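You operate a simulated robot arm through the tools that you are given. There is no shell and no other tool. Be economical: measure what you need, move in short steps, check, and stop when the job is done.

You run a simulated robot arm. Do the job below in one go: nothing can be reset, and whatever is moved stays where it is left.

TASK
Ready bench 3 for a chute batch of 10; leave it stopped.
Fine: blue flap open, lane lever to CHUTE, rail handwheel to 24 mm, counter reset, batch dial set.

The check looks at the end state, three seconds after you hand in, the way a careful person would. Anything else that was tipped, shoved, dropped, spilled or broken makes it a failure.

THE ROBOT
A 6-joint arm with a two-finger parallel gripper, fixed in place. Base frame: the origin is at the foot of the arm, x ahead of it, y to its left, z up. Units: cm, degrees, N and s.
With the tool pointing down near the work surface it reaches from about 18 to 62 cm from the base axis. Its first joint turns from -66.0 to 66.0 degrees. Payload 2.7 kg.
The TCP is the grasp point between the finger pads, 2.3 cm short of the fingertips. In the tool frame z runs along the fingers and y along their closing line. Largest opening 9.4 cm; finger width 3.8, thickness 1; the body of the gripper, 5.4 by 9.6 cm, starts 3.9 cm behind the TCP.
Orientation is that of the tool frame in the base frame, as [roll, pitch, yaw] about the fixed x, y, z axes, in that order (R = Rz(yaw) Ry(pitch) Rx(roll)). With the fingers straight down and closing along the base's y, the tool's x points along the base's -x, its y along +y and its z along -z.

THE INTERFACE
- The arm moves only by the tool send_rows. Its argument "rows" is a list of rows, each a list of 7 numbers: the shift along the tool's x, y, z in units of 20 mm (1.0 is 20 mm), then the turn, a rotation vector about the tool's x, y, z in units of 6 degrees (1.0 is 6 degrees), then the gripper command, from -1 (shut) to 1 (fully open), values between in proportion. In form: [[x, y, z, wx, wy, wz, claw], ...]. A call has 1 to 20 rows; each row shifts and turns the commanded pose from where the row before left it, along the tool's axes as they then stand. A call with a number of a shift or a turn outside -1 to 1 is refused whole. Rows are played at 5 a second. More than 5 cm and 8.6 degrees between two rows, or a gripper value outside its range, and nothing of the call is played. Where a pose cannot be reached the arm comes as near as it can. A force on the tool above 90 N (or 10 N above the force at the start of the call, whichever is more), or a blocked arm, ends the call early, and 0.2 s more pass. Each finger travels about 4.5 cm/s and halts on what it meets, pressing with about 26 N; the grip force reading is that of the motor and also rises with nothing between the fingers. The clock runs only during rows and for 0.2 s after the last one: add rows that do not move to give the fingers time. The reply holds the time, the measured pose of the TCP, the force on the tool along the base axes, the opening and the grip force, in the units named above and with some noise, with the torque about the TCP (base axes, N m) and any sound that the robot's microphone picked up, and new pictures: "show" is both (left out), scene, wrist or none.
- Cameras (640 x 400 px; columns grow to the right, rows downward): "scene" is fixed at [8.69, -45.27, 140.09]; the picture's right is [0.62, -0.79, 0.00], its down [-0.45, -0.35, -0.82] and it looks along [0.65, 0.51, -0.57] (base axes); focal length 310 px, centre (320, 200). "wrist" rides on the gripper at [8.7, 1.6, -7.4] in the tool frame; the picture's right is [-0.18, 0.98, 0.00], its down [-0.58, -0.11, -0.81] and it looks along [-0.79, -0.15, 0.59] (tool axes); focal length 243 px, centre (320, 200). There is no depth. A picture from a camera that has moved, and an enlarged one, comes with that camera's place and axes in the base frame and with its lens. The place of the scene camera against the robot may be out by one fixed shift of up to 1.2 cm in any direction.
- zoom(camera, box): a new picture of the part [left, top, right, bottom] of that camera's present view, enlarged. No time passes.
- sign_off(): hands the job in; it is judged then, once.

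Work in short steps. Places have to be worked out from the pictures, the camera data and where the tool is seen: move nearer, look again, correct. Check each grasp and each placing, and mend what went wrong. You have 120 turns and 200 pictures in all, those below and enlarged ones among them. Open the gripper and draw the arm clear of the work before you hand the job in, unless the task says otherwise; then end with one line.

The tools are called after "Request:" as a command line: name --pt "numbers of a row" for each row, then --argument value for the rest, lists and objects as JSON in quotes. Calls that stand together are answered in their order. send_rows: Moves the arm, as the interface text tells. Its arguments: {"type":"object","properties":{"rows":{"type":"array","items":{"type":"array","items":{"type":"number"}}},"show":{"type":"string","enum":["both","scene","wrist","none"]}},"required":["rows"]} The other tools are called the same way: zoom (camera, box) takes an enlarged picture of a part of a camera's view; sign_off () hands the job in.

At the start:

```text
t: 0.0
tcp_pos: [33.87, 8.92, 109.49]
orientation: [-180.0, 0.0, -179.9]
force: [0.6, 0.2, 0.1]
wrist_torque: [-0.03, 0.01, 0.0]
finger_gap: 9.41
grasp_force: 0.1
```

scene: 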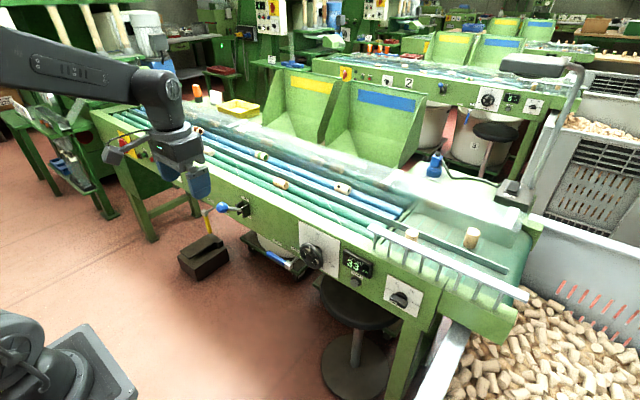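
wrist: 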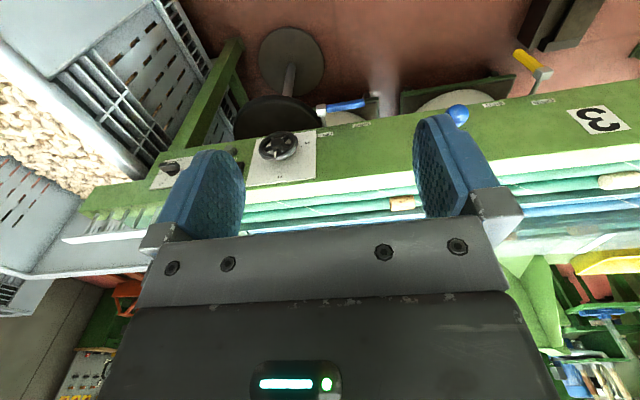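

The bench with the "3" plate is nearest. I'll enlarge its front panel to identify the controls.

Request:
zoom --camera "scene" --box '[290, 215, 450, 315]'

Request:
zoom --camera "scene" --box '[170, 180, 330, 280]'

Request:
zoom --camera "scene" --box '[90, 80, 250, 180]'

Request:
zoom --camera "scene" --box '[370, 140, 530, 240]'

Request:
zoom --camera "wrist" --box '[60, 70, 640, 270]'

```text
4.00 times, centred on (370, 265) of scene
camera zoom: at [8.69, -45.27, 140.09], right [0.62, -0.79, 0.0], down [-0.45, -0.35, -0.82], along [0.65, 0.51, -0.57], focal length 1241 px, centre (120, -60)
```

zoom: 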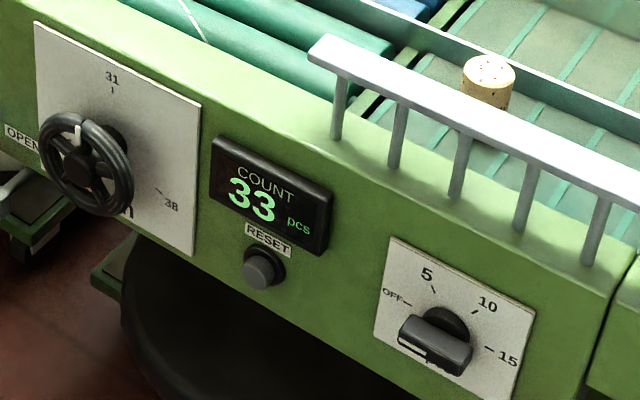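

```text
4.00 times, centred on (250, 230) of scene
camera zoom: at [8.69, -45.27, 140.09], right [0.62, -0.79, 0.0], down [-0.45, -0.35, -0.82], along [0.65, 0.51, -0.57], focal length 1241 px, centre (600, 80)
```

zoom: 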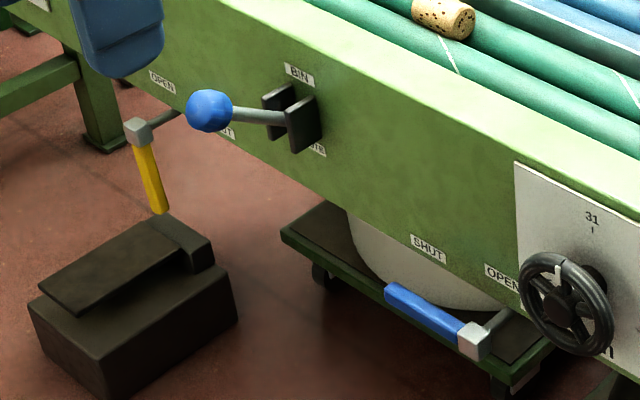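

```text
4.00 times, centred on (170, 130) of scene
camera zoom: at [8.69, -45.27, 140.09], right [0.62, -0.79, 0.0], down [-0.45, -0.35, -0.82], along [0.65, 0.51, -0.57], focal length 1241 px, centre (920, 480)
```

zoom: 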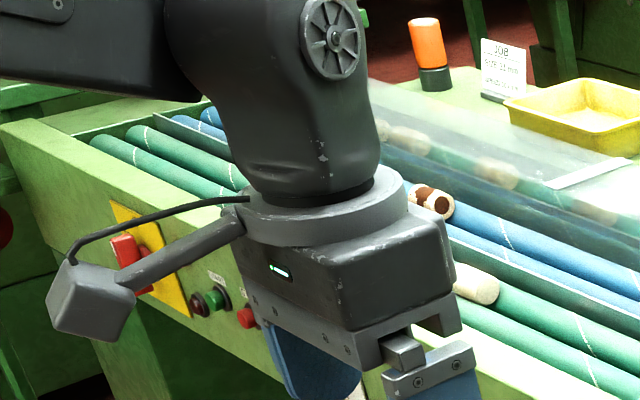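

```text
4.00 times, centred on (450, 190) of scene
camera zoom: at [8.69, -45.27, 140.09], right [0.62, -0.79, 0.0], down [-0.45, -0.35, -0.82], along [0.65, 0.51, -0.57], focal length 1241 px, centre (-200, 240)
```

zoom: 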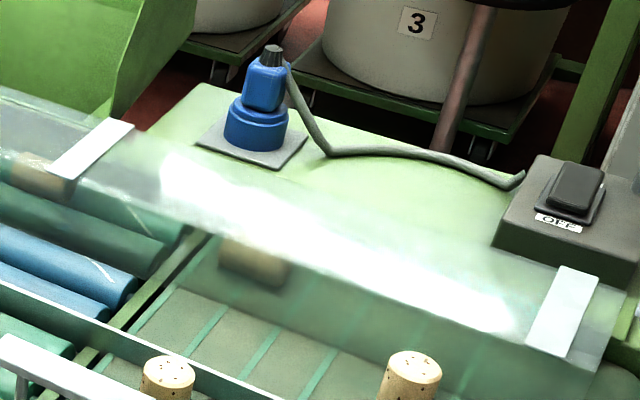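

```text
1.10 times, centred on (350, 170) of wrist
camera zoom: at [25.14, 10.49, 116.84], right [0.18, 0.98, 0.0], down [0.58, -0.11, 0.81], along [0.79, -0.15, -0.59], focal length 268 px, centre (287, 233)
```

zoom: 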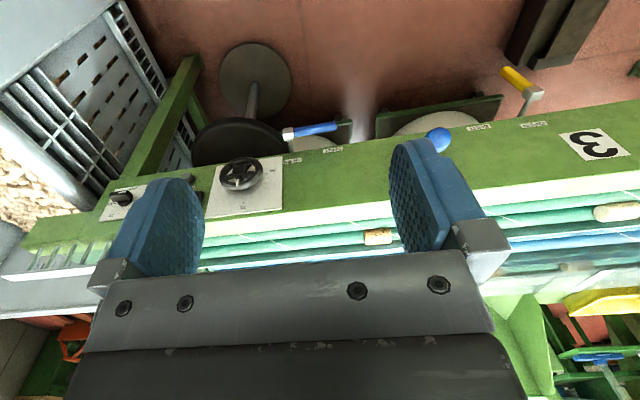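

The controls are: handwheel at about (57,-4,77), lever ball at about (52,27,83), and blue and yellow flap handles below the panel. I'll roll the tool 180° so the camera ends up above the gripper once it points forward at the panel.

Request:
send_rows --pt "0 0 0 0 0 1 1" --pt "0 0 0 0 0 1 1" --pt "0 0 0 0 0 1 1" --pt "0 0 0 0 0 1 1" --pt "0 0 0 0 0 1 1" --pt "0 0 0 0 0 1 1" --pt "0 0 0 0 0 1 1" --pt "0 0 0 0 0 1 1" --pt "0 0 0 0 0 1 1" --pt "0 0 0 0 0 1 1" --pt "0 0 0 0 0 1 1" --pt "0 0 0 0 0 1 1" --pt "0 0 0 0 0 1 1" --pt "0 0 0 0 0 1 1" --pt "0 0 0 0 0 1 1" --show "none"

```text
t: 3.2
tcp_pos: [33.95, 9.0, 109.48]
orientation: [180.0, 0.0, 90.0]
force: [-0.9, -0.8, 0.0]
wrist_torque: [0.02, 0.0, -0.04]
finger_gap: 9.39
grasp_force: 0.2
```

The roll works; continue the other 90°.

Request:
send_rows --pt "0 0 0 0 0 1 1" --pt "0 0 0 0 0 1 1" --pt "0 0 0 0 0 1 1" --pt "0 0 0 0 0 1 1" --pt "0 0 0 0 0 1 1" --pt "0 0 0 0 0 1 1" --pt "0 0 0 0 0 1 1" --pt "0 0 0 0 0 1 1" --pt "0 0 0 0 0 1 1" --pt "0 0 0 0 0 1 1" --pt "0 0 0 0 0 1 1" --pt "0 0 0 0 0 1 1" --pt "0 0 0 0 0 1 1" --pt "0 0 0 0 0 1 1" --pt "0 0 0 0 0 1 1" --show "none"

```text
t: 6.4
tcp_pos: [35.66, -8.72, 108.75]
orientation: [-179.2, -0.2, 0.8]
force: [0.7, 0.0, 0.4]
wrist_torque: [0.0, 0.01, 0.0]
finger_gap: 9.38
grasp_force: 0.1
out of reach, approached as far as the arm can: row 11, 12, 13, 14, 15
```

The roll joint stops about 165° round. I'll back off a little and pitch the tool forward to horizontal.

Request:
send_rows --pt "0 0 0 0 0 -1 1" --pt "0 0 0 0 0 -1 1" --pt "0 0 0 0 0 -1 1" --pt "0 0 0 0 0 -1 1" --pt "0 0 0 0 1 0 1" --pt "0 0 0 0 1 0 1" --pt "0 0 0 0 1 0 1" --pt "0 0 0 0 1 0 1" --pt "0 0 0 0 1 0 1" --pt "0 0 0 0 1 0 1" --pt "0 0 0 0 1 0 1" --pt "0 0 0 0 1 0 1" --pt "0 0 0 0 1 0 1" --pt "0 0 0 0 1 0 1"

```text
t: 9.4
tcp_pos: [35.77, -8.62, 108.72]
orientation: [-179.9, -60.2, 24.1]
force: [-0.6, -0.1, 0.1]
wrist_torque: [0.02, 0.01, -0.01]
finger_gap: 9.39
grasp_force: 0.0
camera wrist: at [34.44, -11.02, 119.83], right [0.32, -0.94, -0.16], down [-0.95, -0.3, -0.1], along [0.05, 0.18, -0.98], focal length 243 px, centre (320, 200)
```

scene: 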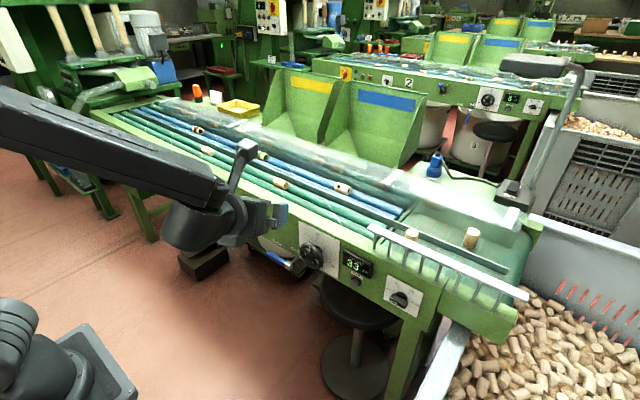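
wrist: 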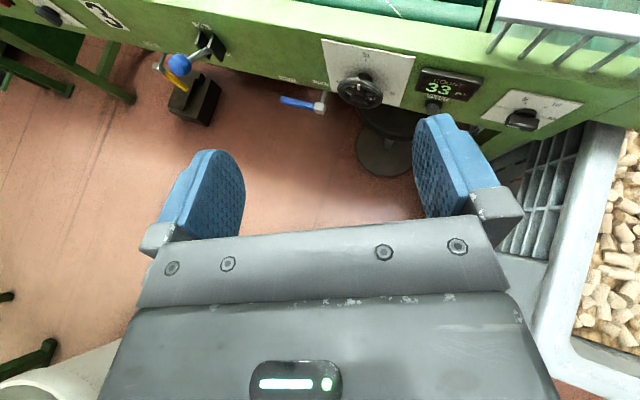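

The panel is now visible from the wrist. I'll enlarge it for labels and for triangulating the panel plane.

Request:
zoom --camera "wrist" --box '[260, 30, 420, 130]'

Request:
zoom --camera "wrist" --box '[400, 50, 600, 150]'

Request:
zoom --camera "wrist" --box '[120, 0, 280, 100]'

```text
4.00 times, centred on (340, 80) of wrist
camera zoom: at [34.44, -11.02, 119.83], right [0.32, -0.94, -0.16], down [-0.95, -0.3, -0.1], along [0.05, 0.18, -0.98], focal length 970 px, centre (240, 680)
```

zoom: 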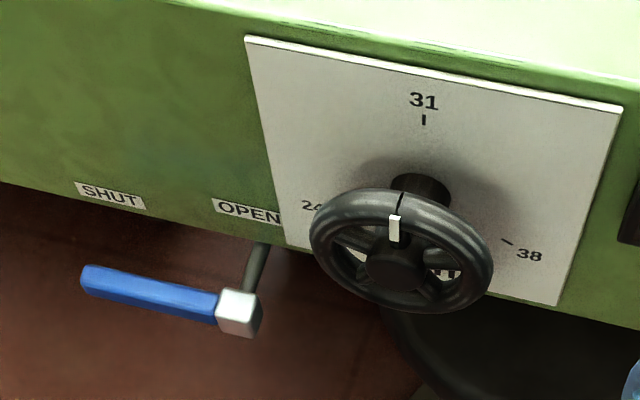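

```text
3.20 times, centred on (500, 100) of wrist
camera zoom: at [34.44, -11.02, 119.83], right [0.32, -0.94, -0.16], down [-0.95, -0.3, -0.1], along [0.05, 0.18, -0.98], focal length 776 px, centre (-256, 520)
```

zoom: 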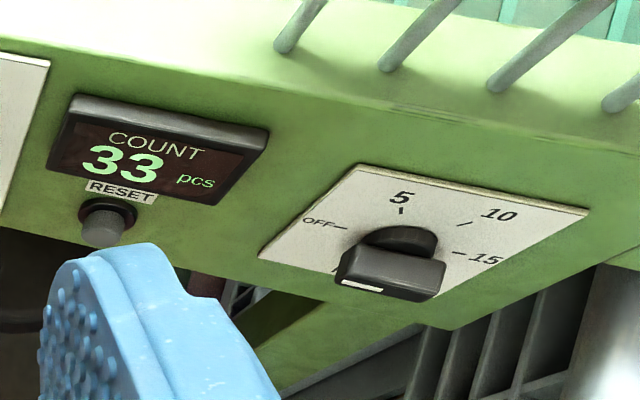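

```text
4.00 times, centred on (200, 50) of wrist
camera zoom: at [34.44, -11.02, 119.83], right [0.32, -0.94, -0.16], down [-0.95, -0.3, -0.1], along [0.05, 0.18, -0.98], focal length 970 px, centre (800, 800)
```

zoom: 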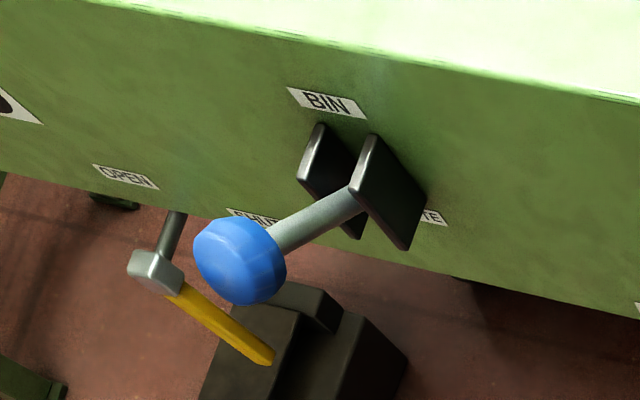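

The panel face is at x≈60.5 and parallel to y. Handles point along SHUT or OPEN: blue is horizontal (SHUT) and needs to hang down, and the lever is up at BIN. I'll level the tool to point along +x, then lower it toward the wheel to look closely.

Request:
send_rows --pt "0 0 0 0 1 0 1" --pt "0 0 0 0 1 0 1" --pt "0 0 0 0 1 0 1" --pt "0 0 0 0 1 0 1" --pt "0 0 0 0 1 0 1" --pt "0 0 0 -1 0 0 1" --pt "0 0 0 -1 0 0 1" --pt "0 0 0 -1 0 0 1" --pt "0 0 0 -1 0 0 1" --show "none"

Request:
send_rows --pt "-1 0 0 0 0 0 1" --pt "-1 0 0 0 0 0 1" --pt "-1 0 0 0 0 0 1" --pt "-1 0 0 0 0 0 1" --pt "-1 0 0 0 0 0 1" --pt "-1 0 0 0 0 0 1" --pt "-1 0 0 0 0 0 1" --pt "-1 0 0 0 0 0 1" --pt "-1 0 0 0 0 0 1"

```text
t: 11.4
tcp_pos: [35.92, -8.81, 108.83]
orientation: [-144.9, -90.0, -35.0]
force: [-0.1, 0.4, -0.1]
wrist_torque: [-0.01, 0.0, 0.01]
finger_gap: 9.39
grasp_force: 0.0
out of reach, approached as far as the arm can: row 9
```

```text
t: 13.4
tcp_pos: [36.5, -8.96, 90.88]
orientation: [-3.7, -89.9, -176.1]
force: [0.4, 0.6, -0.1]
wrist_torque: [0.0, -0.04, 0.01]
finger_gap: 9.4
grasp_force: 0.1
out of reach, approached as far as the arm can: row 1
camera wrist: at [29.0, -10.58, 99.42], right [0.0, -0.98, -0.18], down [-0.81, 0.11, -0.58], along [0.59, 0.15, -0.79], focal length 243 px, centre (320, 200)
```

scene: 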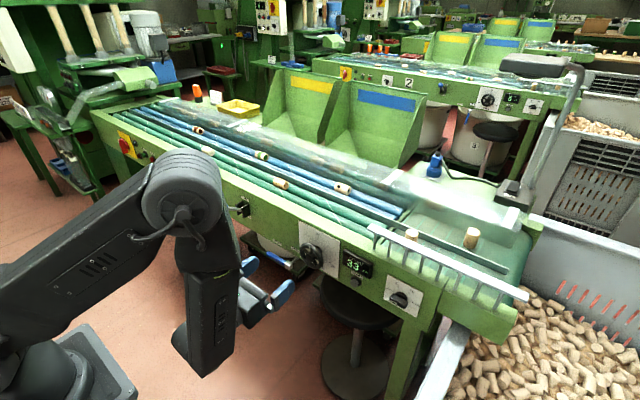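
wrist: 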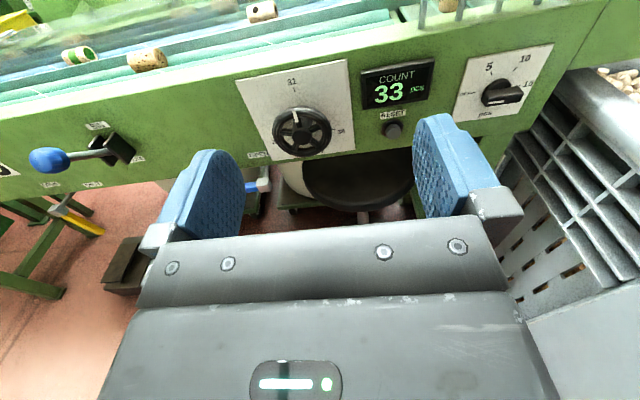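

The tool is level and pointing at the panel, with camera above. I'll enlarge the wheel, dial and lever.

Request:
zoom --camera "wrist" --box '[230, 60, 390, 160]'

Request:
zoom --camera "wrist" --box '[410, 30, 570, 130]'

Request:
zoom --camera "wrist" --box '[0, 100, 160, 200]'

```text
4.00 times, centred on (310, 110) of wrist
camera zoom: at [29.0, -10.58, 99.42], right [0.0, -0.98, -0.18], down [-0.81, 0.11, -0.58], along [0.59, 0.15, -0.79], focal length 970 px, centre (360, 560)
```

zoom: 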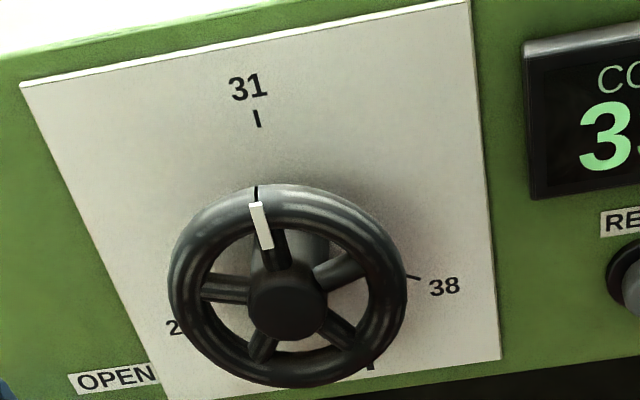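

```text
4.00 times, centred on (490, 80) of wrist
camera zoom: at [29.0, -10.58, 99.42], right [0.0, -0.98, -0.18], down [-0.81, 0.11, -0.58], along [0.59, 0.15, -0.79], focal length 970 px, centre (-360, 680)
```

zoom: 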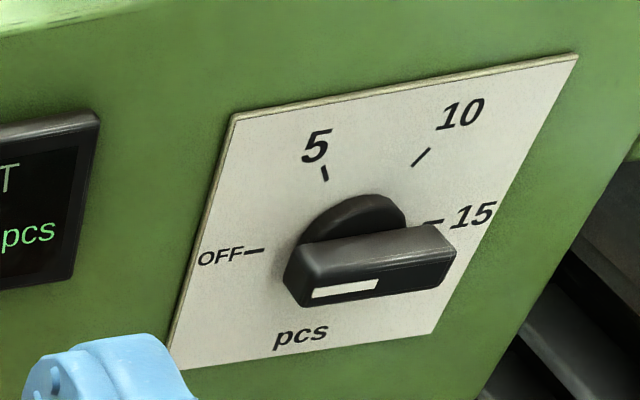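

```text
4.00 times, centred on (80, 150) of wrist
camera zoom: at [29.0, -10.58, 99.42], right [0.0, -0.98, -0.18], down [-0.81, 0.11, -0.58], along [0.59, 0.15, -0.79], focal length 970 px, centre (1280, 400)
```

zoom: 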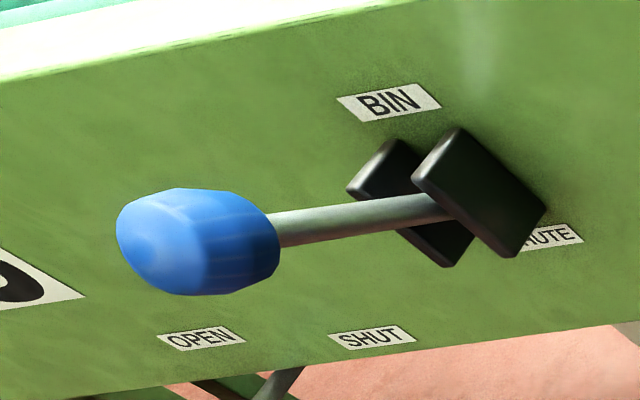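

Both scales are readable: the wheel is at 31, with 24 lower left and the pointer to be turned counter-clockwise, and the dial is at OFF. I judge the wheel centre to be at about (57,-4.0,77.6), rim about 8.5 cm across. I'll come up in front of it, still clear.

Request:
send_rows --pt "-1 -0.4 0.6 0 0 0 1" --pt "-1 -0.4 0.6 0 0 0 1" --pt "-1 -0.4 0.6 0 0 0 1" --pt "-1 -0.4 0.7 0 0 0 1" --pt "-1 -0.4 0.7 0 0 0 1" --pt "-1 -0.4 0.7 0 0 0 1" --pt "-0.6 -0.1 0.7 0 0 0 1" --pt "0 0 0 0 0 0 1" --show "wrist"

```text
t: 15.2
tcp_pos: [45.67, -4.06, 77.74]
orientation: [150.2, -89.9, 29.9]
force: [0.3, 0.6, -0.3]
wrist_torque: [0.0, 0.01, -0.02]
finger_gap: 9.39
grasp_force: 0.1
camera wrist: at [38.17, -5.74, 86.26], right [0.0, -0.98, -0.18], down [-0.81, 0.11, -0.58], along [0.59, 0.15, -0.79], focal length 243 px, centre (320, 200)
```

wrist: 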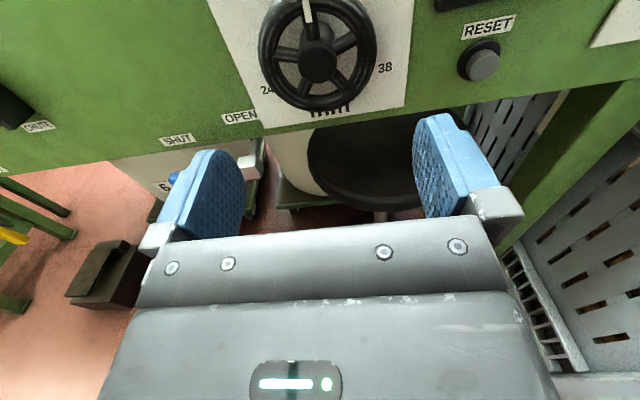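

The wheel centre lies nearly on the tool axis column. I'll enlarge for an exact measure of rim and centre.

Request:
zoom --camera "wrist" --box '[220, 0, 420, 125]'

Request:
zoom --camera "scene" --box '[250, 220, 380, 301]'

```text
3.20 times, centred on (320, 62) of wrist
camera zoom: at [38.17, -5.74, 86.26], right [0.0, -0.98, -0.18], down [-0.81, 0.11, -0.58], along [0.59, 0.15, -0.79], focal length 776 px, centre (320, 640)
```

zoom: 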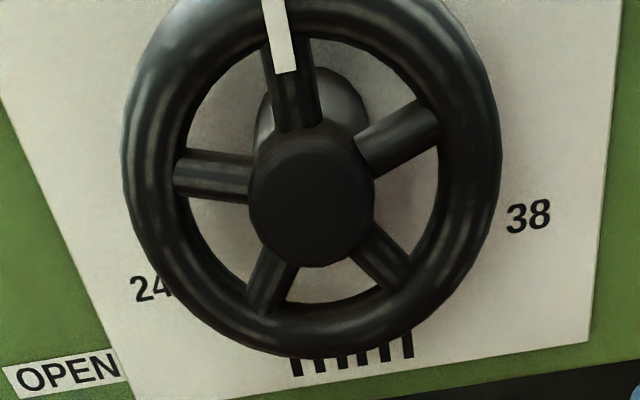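

```text
4.92 times, centred on (315, 260) of scene
camera zoom: at [8.69, -45.27, 140.09], right [0.62, -0.79, 0.0], down [-0.45, -0.35, -0.82], along [0.65, 0.51, -0.57], focal length 1527 px, centre (345, -98)
```

zoom: 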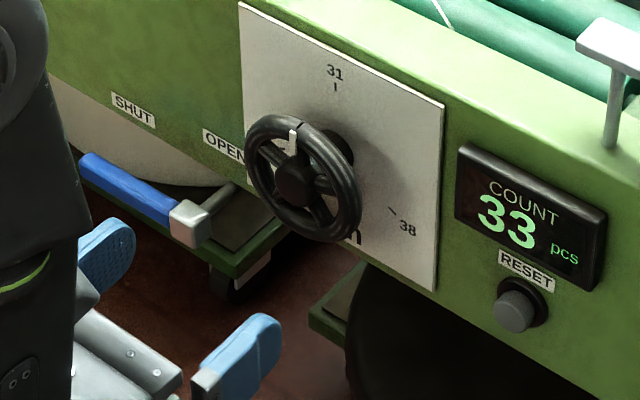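

Rays from two wrist positions cross at about (56.6,-4.0,78.2) for the hub front. I'll raise 0.5 cm and advance so the tips sit just in front of the rim.

Request:
send_rows --pt "0.25 0 0.7 0 0 0 1" --pt "0 0 0.8 0 0 0 1" --pt "0 0 0.8 0 0 0 1" --pt "0 0 0 0 0 0 1"

Request:
zoom --camera "scene" --box '[250, 200, 380, 281]'

```text
t: 16.2
tcp_pos: [50.12, -4.35, 78.11]
orientation: [133.9, -89.9, 46.5]
force: [-0.1, 0.1, 0.5]
wrist_torque: [0.0, -0.01, 0.0]
finger_gap: 9.42
grasp_force: 0.0
camera wrist: at [42.7, -6.04, 86.7], right [0.01, -0.98, -0.18], down [-0.81, 0.1, -0.58], along [0.59, 0.15, -0.79], focal length 243 px, centre (320, 200)
```

scene: 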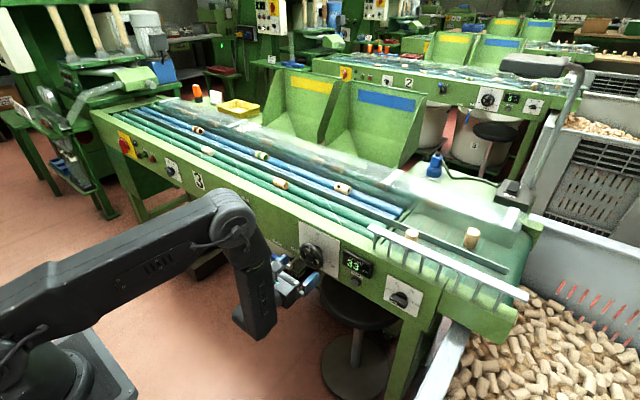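
wrist: 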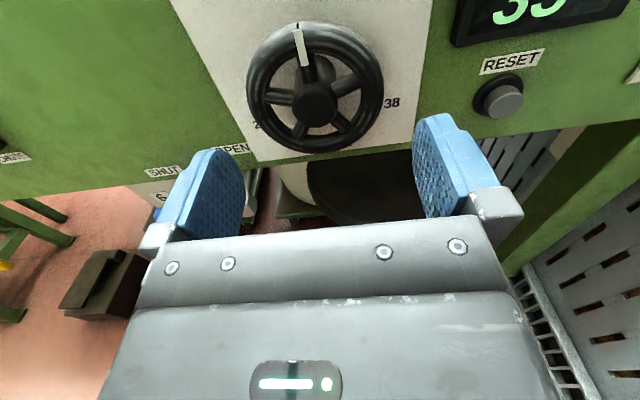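

```text
4.92 times, centred on (315, 240) of scene
camera zoom: at [8.69, -45.27, 140.09], right [0.62, -0.79, 0.0], down [-0.45, -0.35, -0.82], along [0.65, 0.51, -0.57], focal length 1527 px, centre (345, 1)
```

zoom: 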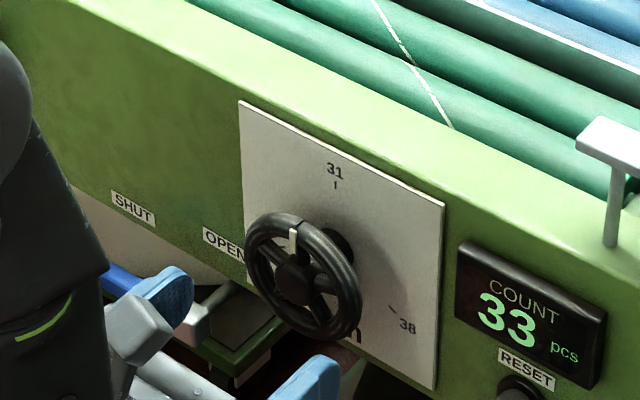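

The hub is about 0.3 cm left of and 0.3 above the tool axis. I'll correct and slide the fingers over the rim, watching forces.

Request:
send_rows --pt "0.15 -0.14 0 0 0 0 1" --pt "0 0 0.6 0 0 0 1" --pt "0 0 0.6 0 0 0 1" --pt "0 0 0 0 0 0 1" --show "wrist"

```text
t: 17.2
tcp_pos: [52.18, -4.8, 78.57]
orientation: [-70.2, -90.0, -109.4]
force: [-0.4, -0.3, 0.8]
wrist_torque: [-0.02, -0.03, -0.01]
finger_gap: 9.38
grasp_force: 0.2
out of reach, approached as far as the arm can: row 1, 2
camera wrist: at [44.8, -6.6, 87.05], right [0.01, -0.98, -0.18], down [-0.81, 0.1, -0.58], along [0.59, 0.15, -0.79], focal length 243 px, centre (320, 200)
```

wrist: 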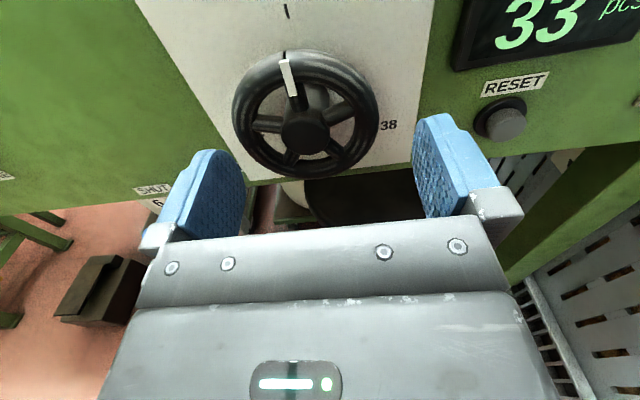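

The roll joint's limit is pushing the arm sideways. I'll roll back 18° (harmless on a round rim) and re-measure.

Request:
send_rows --pt "0 0 0 0 0 -1 1" --pt "0 0 0 0 0 -1 1" --pt "0 0 0 0 0 -1 1" --pt "0 0 0 0 0 0 1" --show "wrist"

```text
t: 18.2
tcp_pos: [52.2, -4.91, 78.45]
orientation: [89.8, -71.9, 90.4]
force: [0.1, 0.2, -0.3]
wrist_torque: [0.0, 0.0, -0.03]
finger_gap: 9.39
grasp_force: 0.2
out of reach, approached as far as the arm can: row 2
camera wrist: at [44.75, -3.93, 87.13], right [0.01, -0.99, 0.13], down [-0.81, -0.08, -0.59], along [0.59, -0.1, -0.8], focal length 243 px, centre (320, 200)
```

wrist: 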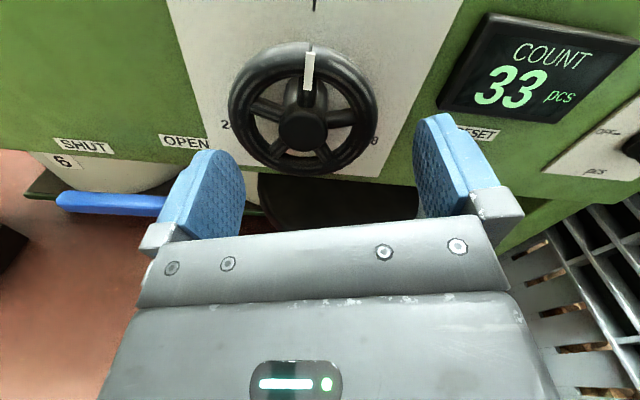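

The hub ray gives (56.6,-4.1,78.0), while the tool is at y -4.9. I'll shift left 0.8 cm and check alignment before advancing.

Request:
send_rows --pt "0 -0.43 0 0 0 0 1" --pt "0 0 0 0 0 0 1" --show "wrist"

```text
t: 18.8
tcp_pos: [52.07, -4.85, 78.17]
orientation: [90.0, -71.9, 90.5]
force: [0.1, 0.0, 0.0]
wrist_torque: [-0.01, 0.02, -0.01]
finger_gap: 9.42
grasp_force: 0.1
out of reach, approached as far as the arm can: row 1
camera wrist: at [44.59, -3.8, 86.85], right [0.01, -0.99, 0.13], down [-0.81, -0.08, -0.59], along [0.59, -0.1, -0.8], focal length 243 px, centre (320, 200)
```

wrist: 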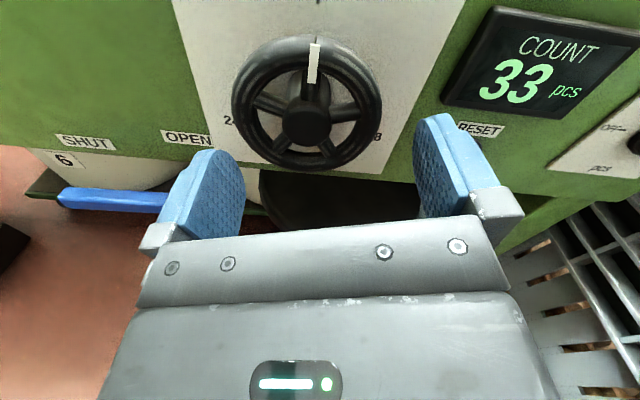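

Still limited. I'll back off 2 cm and roll another 30° to find out whether it's the roll joint, then try the shift again.

Request:
send_rows --pt "0 0 -1 0 0 0 1" --pt "0 0 0 0 0 -1 1" --pt "0 0 0 0 0 -1 1" --pt "0 0 0 0 0 -1 1" --pt "0 0 0 0 0 -1 1" --pt "0 0 0 0 0 -1 1" --pt "0 0 0 0 0 0 1" --show "both"

```text
t: 20.4
tcp_pos: [50.17, -4.88, 78.2]
orientation: [90.0, -41.8, 90.0]
force: [0.4, -1.7, 0.0]
wrist_torque: [0.01, 0.0, 0.01]
finger_gap: 9.4
grasp_force: 0.0
camera wrist: at [42.59, 0.42, 85.1], right [0.0, -0.79, 0.61], down [-0.81, -0.36, -0.47], along [0.59, -0.49, -0.64], focal length 243 px, centre (320, 200)
```

scene: 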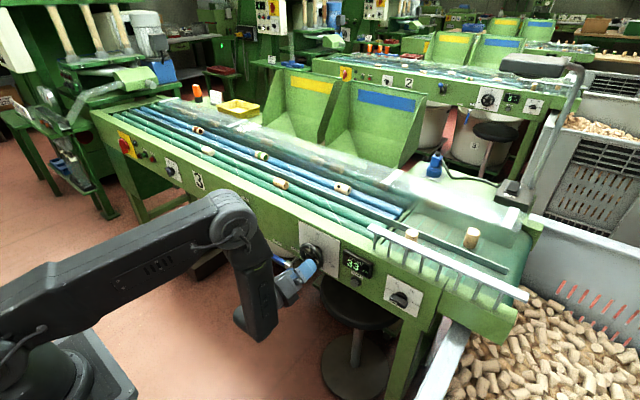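
wrist: 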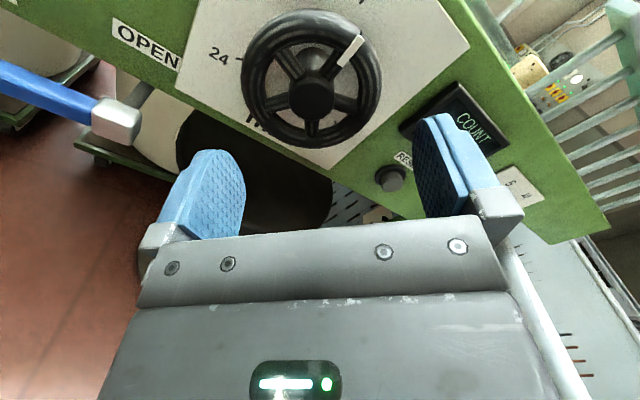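

With this roll the pose is reached exactly. Hub ray gives (56.6,-4.2,78.2). I'll shift 0.7 cm left and check.

Request:
send_rows --pt "0.26 -0.24 0 0 0 0 1" --pt "0 0 0.5 0 0 0 1" --pt "0 0 0 0 0 0 1" --show "wrist"

```text
t: 21.2
tcp_pos: [51.18, -4.43, 78.26]
orientation: [90.0, -42.0, 90.5]
force: [0.5, -0.6, 0.5]
wrist_torque: [0.0, 0.0, -0.01]
finger_gap: 9.4
grasp_force: 0.1
out of reach, approached as far as the arm can: row 2
camera wrist: at [43.53, 0.72, 85.13], right [0.01, -0.79, 0.61], down [-0.8, -0.37, -0.47], along [0.6, -0.48, -0.64], focal length 243 px, centre (320, 200)
```

wrist: 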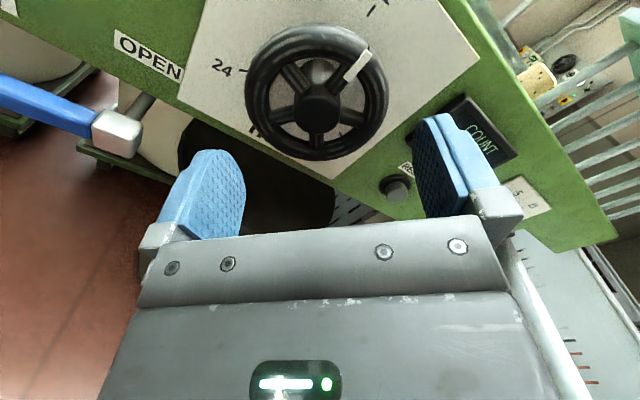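

The limit seems to be on tool yaw relative to the arm rather than roll. A 5° yaw to the left should free it and is small enough for gripping; I'll do that with the small shift.

Request:
send_rows --pt "0 0 0 0.5 0.6 0 1" --pt "0.07 -0.13 0 0 0 0 1" --pt "0 0 0 0 0 0 1" --show "wrist"

```text
t: 22.0
tcp_pos: [51.11, -4.31, 78.16]
orientation: [89.7, -42.0, 94.9]
force: [0.5, -0.7, -0.5]
wrist_torque: [-0.01, 0.02, 0.01]
finger_gap: 9.39
grasp_force: 0.1
camera wrist: at [43.07, 0.4, 85.07], right [0.06, -0.79, 0.61], down [-0.77, -0.42, -0.47], along [0.63, -0.44, -0.64], focal length 243 px, centre (320, 200)
```

wrist: 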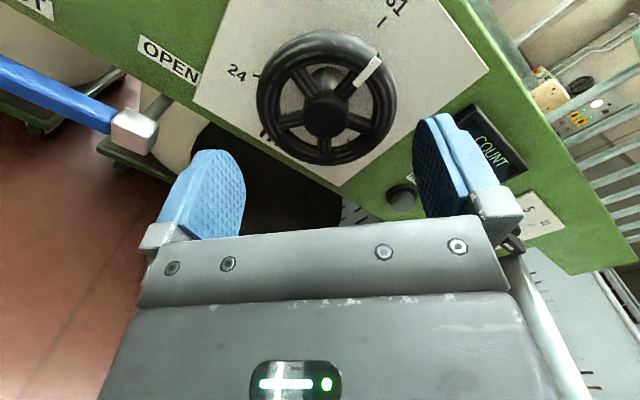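

That's reachable. I'll correct for the slanted advance and slide over the rim.

Request:
send_rows --pt "-0.11 0.1 0 0 0 0 1" --pt "0 0 0.5 0 0 0 1" --pt "0 0 0.5 0 0 0 1" --pt "0 0 0.4 0 0 0 1" --pt "0 0 0 0 0 0 1"

Request:
zoom --camera "scene" --box '[250, 210, 370, 285]'

```text
t: 23.2
tcp_pos: [53.84, -4.18, 78.01]
orientation: [89.6, -42.0, 94.9]
force: [-0.4, 0.6, -0.1]
wrist_torque: [0.01, 0.01, -0.02]
finger_gap: 9.39
grasp_force: 0.1
camera wrist: at [45.82, 0.42, 84.97], right [0.06, -0.79, 0.61], down [-0.77, -0.42, -0.47], along [0.63, -0.44, -0.64], focal length 243 px, centre (320, 200)
```

scene: 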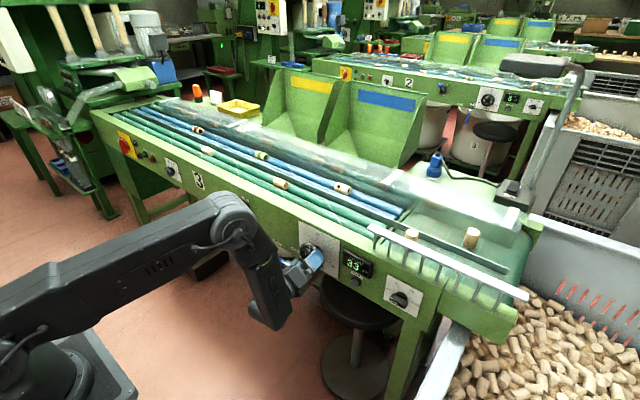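
wrist: 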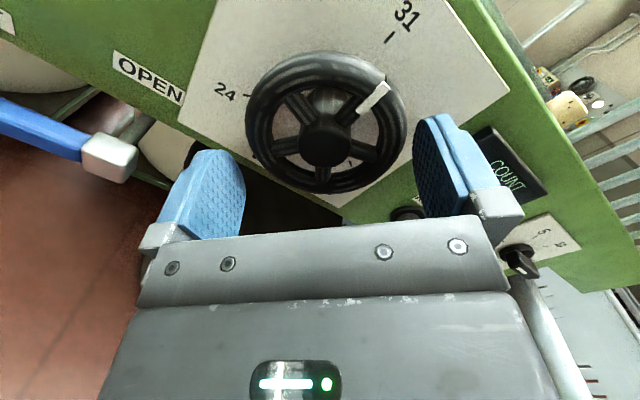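

```text
5.33 times, centred on (310, 248) of scene
camera zoom: at [8.69, -45.27, 140.09], right [0.62, -0.79, 0.0], down [-0.45, -0.35, -0.82], along [0.65, 0.51, -0.57], focal length 1654 px, centre (373, -53)
```

zoom: 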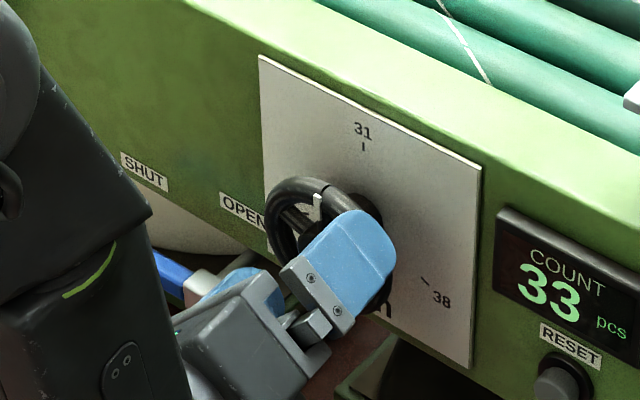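

The rim's mid column is 326 against the tool axis at 320, so I shift 0.3 cm along the closing line, then advance 3 cm so the rim sits between the pads.

Request:
send_rows --pt "0 0.15 0 0 0 0 1" --pt "0 0 0.5 0 0 0 1" --pt "0 0 0.5 0 0 0 1" --pt "0 0 0.4 0 0 0 1" --pt "0 0 0 0 0 0 1"

Request:
zoom --camera "scene" --box '[250, 210, 370, 285]'

```text
t: 24.4
tcp_pos: [56.58, -4.18, 78.24]
orientation: [89.7, -42.0, 94.9]
force: [0.1, 0.3, -0.2]
wrist_torque: [0.0, 0.04, -0.04]
finger_gap: 9.41
grasp_force: 0.1
camera wrist: at [48.73, 0.41, 85.11], right [0.06, -0.79, 0.61], down [-0.77, -0.42, -0.47], along [0.63, -0.44, -0.64], focal length 243 px, centre (320, 200)
```

scene: 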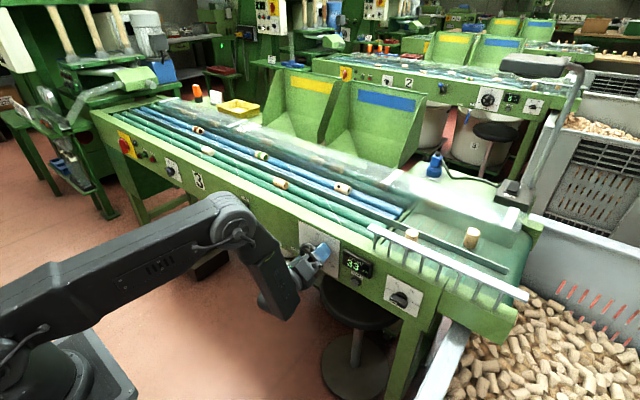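
wrist: 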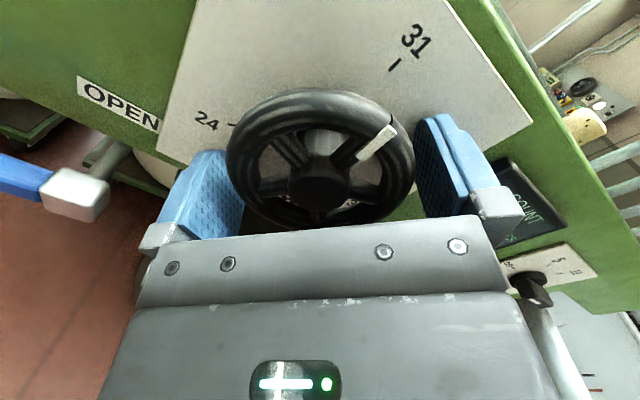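

```text
5.33 times, centred on (310, 248) of scene
camera zoom: at [8.69, -45.27, 140.09], right [0.62, -0.79, 0.0], down [-0.45, -0.35, -0.82], along [0.65, 0.51, -0.57], focal length 1654 px, centre (373, -53)
```

zoom: 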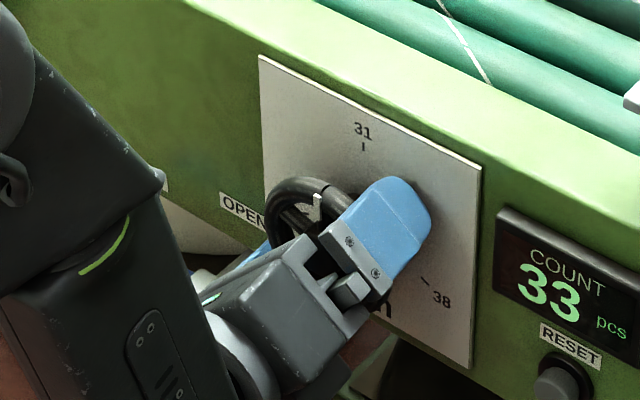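

Fingers straddle the rim without contact. Close the gripper.

Request:
send_rows --pt "0 0 0 0 0 0 -1" --pt "0 0 0 0 0 0 -1" --pt "0 0 0 0 0 0 -1" --show "wrist"

```text
t: 25.2
tcp_pos: [56.62, -4.22, 78.21]
orientation: [89.7, -42.0, 94.9]
force: [1.2, -1.7, 0.8]
wrist_torque: [0.02, -0.11, 0.0]
finger_gap: 8.01
grasp_force: 44.6
camera wrist: at [48.73, 0.39, 85.14], right [0.06, -0.79, 0.61], down [-0.77, -0.42, -0.47], along [0.63, -0.44, -0.64], focal length 243 px, centre (320, 200)
```

wrist: 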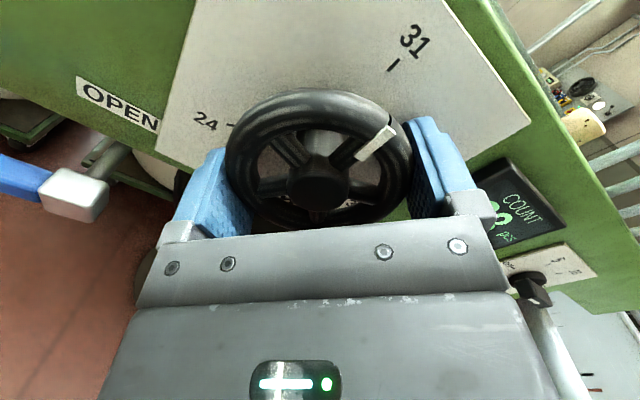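

Gripped at 8.0 cm. Turn counter-clockwise (negative about tool z) by 18° to test.

Request:
send_rows --pt "0 0 0 0 0 -1 -1" --pt "0 0 0 0 0 -1 -1" --pt "0 0 0 0 0 -1 -1" --pt "0 0 0 0 0 0 -1" --show "wrist"

```text
t: 26.2
tcp_pos: [56.61, -4.4, 78.36]
orientation: [89.6, -23.8, 94.8]
force: [8.0, -3.2, 4.6]
wrist_torque: [0.02, 0.52, 0.04]
finger_gap: 7.92
grasp_force: 45.2
camera wrist: at [48.52, 2.28, 83.24], right [0.04, -0.56, 0.82], down [-0.76, -0.55, -0.34], along [0.65, -0.61, -0.45], focal length 243 px, centre (320, 200)
```

wrist: 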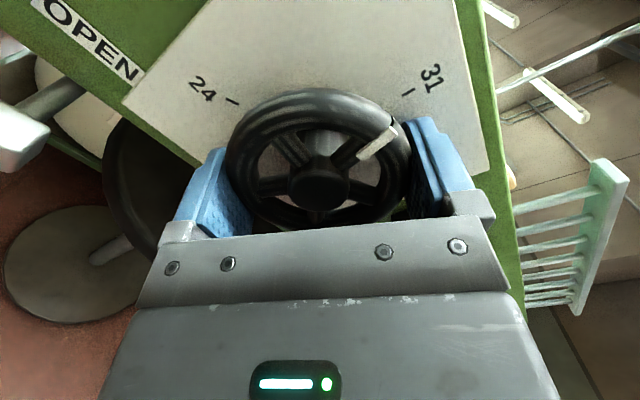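

The wheel follows the gripper firmly. Continue 48°.

Request:
send_rows --pt "0 0 0 0 0 -1 -1" --pt "0 0 0 0 0 -1 -1" --pt "0 0 0 0 0 -1 -1" --pt "0 0 0 0 0 -1 -1" --pt "0 0 0 0 0 -1 -1" --pt "0 0 0 0 0 -1 -1" --pt "0 0 0 0 0 -1 -1" --pt "0 0 0 0 0 -1 -1" --pt "0 0 0 0 0 0 -1" --show "wrist"

```text
t: 28.2
tcp_pos: [56.78, -4.18, 78.6]
orientation: [89.4, 24.2, 94.6]
force: [11.9, 8.1, 22.6]
wrist_torque: [0.02, 0.72, -0.62]
finger_gap: 7.43
grasp_force: 45.4
camera wrist: at [48.55, 3.66, 76.36], right [-0.03, 0.23, 0.97], down [-0.76, -0.64, 0.13], along [0.65, -0.73, 0.2], focal length 243 px, centre (320, 200)
```

wrist: 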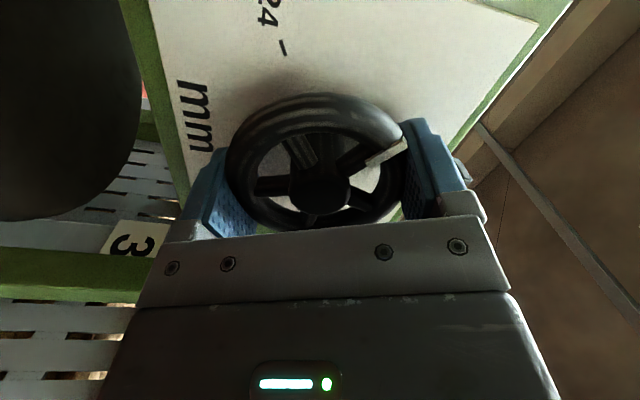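

Forces are building up and the gap is shrinking, since the grip is a bit off-centre. I'll release, which frees the strain, and look.

Request:
send_rows --pt "0 0 0 0 0 0 1" --pt "0 0 0 0 0 0 1" --pt "0 0 0 0 0 0 1" --show "wrist"

Request:
zoom --camera "scene" --box '[250, 210, 370, 285]'

```text
t: 29.0
tcp_pos: [56.59, -4.23, 78.26]
orientation: [89.9, 24.0, 94.6]
force: [0.0, 1.0, 0.3]
wrist_torque: [-0.01, -0.01, 0.0]
finger_gap: 9.4
grasp_force: 0.1
camera wrist: at [48.39, 3.6, 76.15], right [-0.02, 0.23, 0.97], down [-0.76, -0.64, 0.14], along [0.65, -0.73, 0.19], focal length 243 px, centre (320, 200)
```

wrist: 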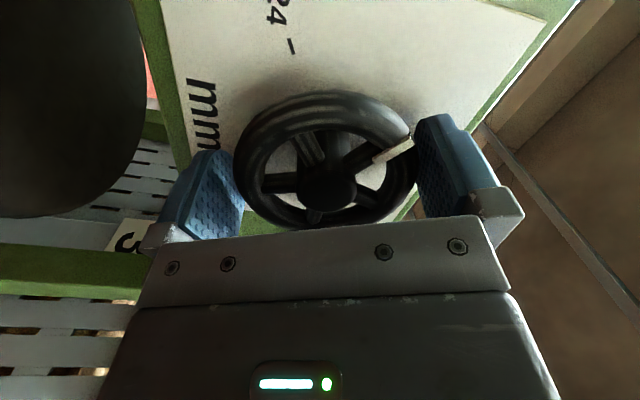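

```text
5.33 times, centred on (310, 248) of scene
camera zoom: at [8.69, -45.27, 140.09], right [0.62, -0.79, 0.0], down [-0.45, -0.35, -0.82], along [0.65, 0.51, -0.57], focal length 1654 px, centre (373, -53)
```

zoom: 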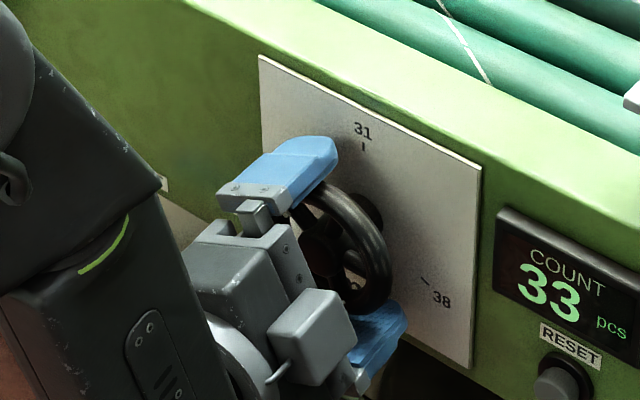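

The wheel centre is about 0.4 cm toward the upper finger, so the true centre is near (-3.9,78.55). I'll re-centre and enlarge the view to read the pointer against the 24 mark.

Request:
send_rows --pt "0.09 0.2 0 0 0 0 1" --pt "0 0 0 0 0 0 1" --show "wrist"

Request:
zoom --camera "wrist" --box '[200, 0, 440, 240]'

```text
t: 29.6
tcp_pos: [56.62, -3.92, 78.44]
orientation: [89.8, 24.0, 94.6]
force: [0.3, 0.5, 0.5]
wrist_torque: [-0.03, 0.05, -0.03]
finger_gap: 9.4
grasp_force: 0.0
camera wrist: at [48.42, 4.01, 76.49], right [-0.02, 0.23, 0.97], down [-0.76, -0.64, 0.13], along [0.65, -0.73, 0.19], focal length 243 px, centre (320, 200)
```

wrist: 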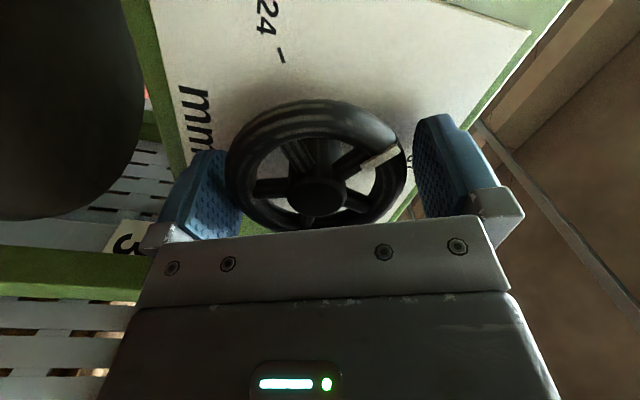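

```text
1.67 times, centred on (320, 120) of wrist
camera zoom: at [48.42, 4.01, 76.49], right [-0.02, 0.23, 0.97], down [-0.76, -0.64, 0.13], along [0.65, -0.73, 0.19], focal length 404 px, centre (320, 333)
```

zoom: 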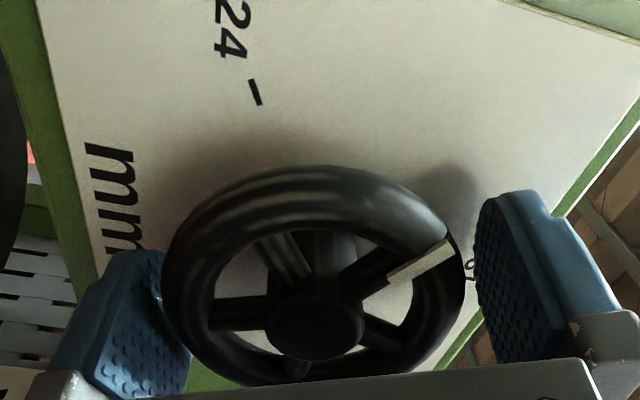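

From the picture, the 24 mark is at about 120° and the pointer at about 54° counter-clockwise from the top. I'll regrip and turn 60° more.

Request:
send_rows --pt "0 0 0 0 0 0 -1" --pt "0 0 0 0 0 0 -1" --pt "0 0 0 0 0 0 -1" --pt "0 0 0 0 0 -1 -1" --pt "0 0 0 0 0 -1 -1" --pt "0 0 0 0 0 -1 -1" --pt "0 0 0 0 0 -1 -1" --pt "0 0 0 0 0 -1 -1" --pt "0 0 0 0 0 0 -1" --show "wrist"

```text
t: 31.6
tcp_pos: [56.63, -3.88, 78.41]
orientation: [90.2, 54.0, 94.7]
force: [-8.4, -14.4, -19.4]
wrist_torque: [0.0, 0.26, -0.55]
finger_gap: 7.43
grasp_force: 45.2
camera wrist: at [48.54, 1.75, 72.33], right [-0.05, 0.69, 0.73], down [-0.77, -0.49, 0.41], along [0.64, -0.54, 0.55], focal length 243 px, centre (320, 200)
```

wrist: 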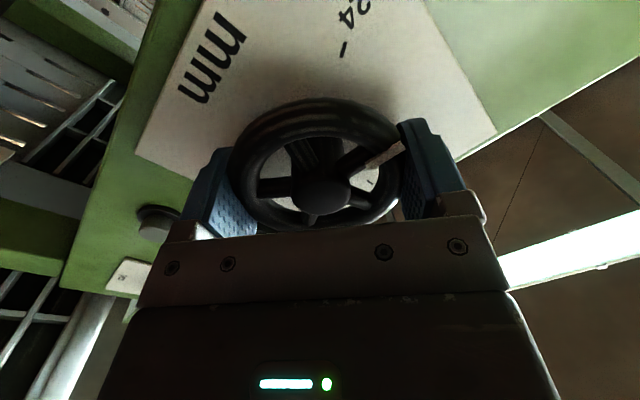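

It keeps turning. Another 24°, then release and check the pointer.

Request:
send_rows --pt "0 0 0 0 0 -1 -1" --pt "0 0 0 0 0 -1 -1" --pt "0 0 0 0 0 -1 -1" --pt "0 0 0 0 0 -1 -1" --pt "0 0 0 0 0 0 -1" --pt "0 0 0 0 0 0 1" --pt "0 0 0 0 0 0 1" --pt "0 0 0 0 0 0 1" --show "wrist"

Request:
zoom --camera "wrist" --box '[200, 0, 440, 240]'

```text
t: 33.4
tcp_pos: [56.57, -3.9, 78.59]
orientation: [88.7, 78.0, 93.5]
force: [0.3, 0.8, 0.8]
wrist_torque: [0.0, -0.01, 0.04]
finger_gap: 9.41
grasp_force: 0.0
camera wrist: at [48.88, -1.19, 70.4], right [-0.08, 0.92, 0.38], down [-0.79, -0.29, 0.54], along [0.61, -0.26, 0.75], focal length 243 px, centre (320, 200)
```

wrist: 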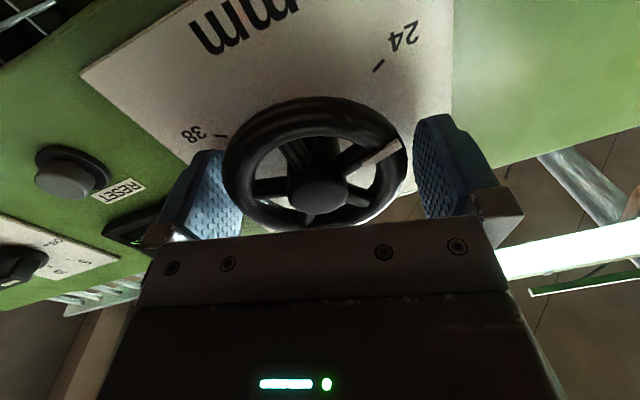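

```text
1.67 times, centred on (320, 120) of wrist
camera zoom: at [48.88, -1.19, 70.4], right [-0.08, 0.92, 0.38], down [-0.79, -0.29, 0.54], along [0.61, -0.26, 0.75], focal length 404 px, centre (320, 333)
```

zoom: 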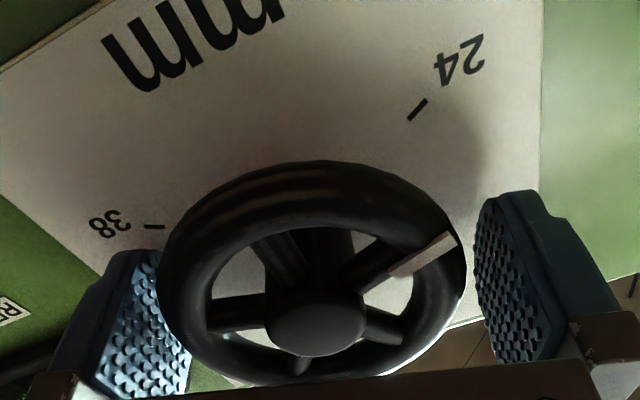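

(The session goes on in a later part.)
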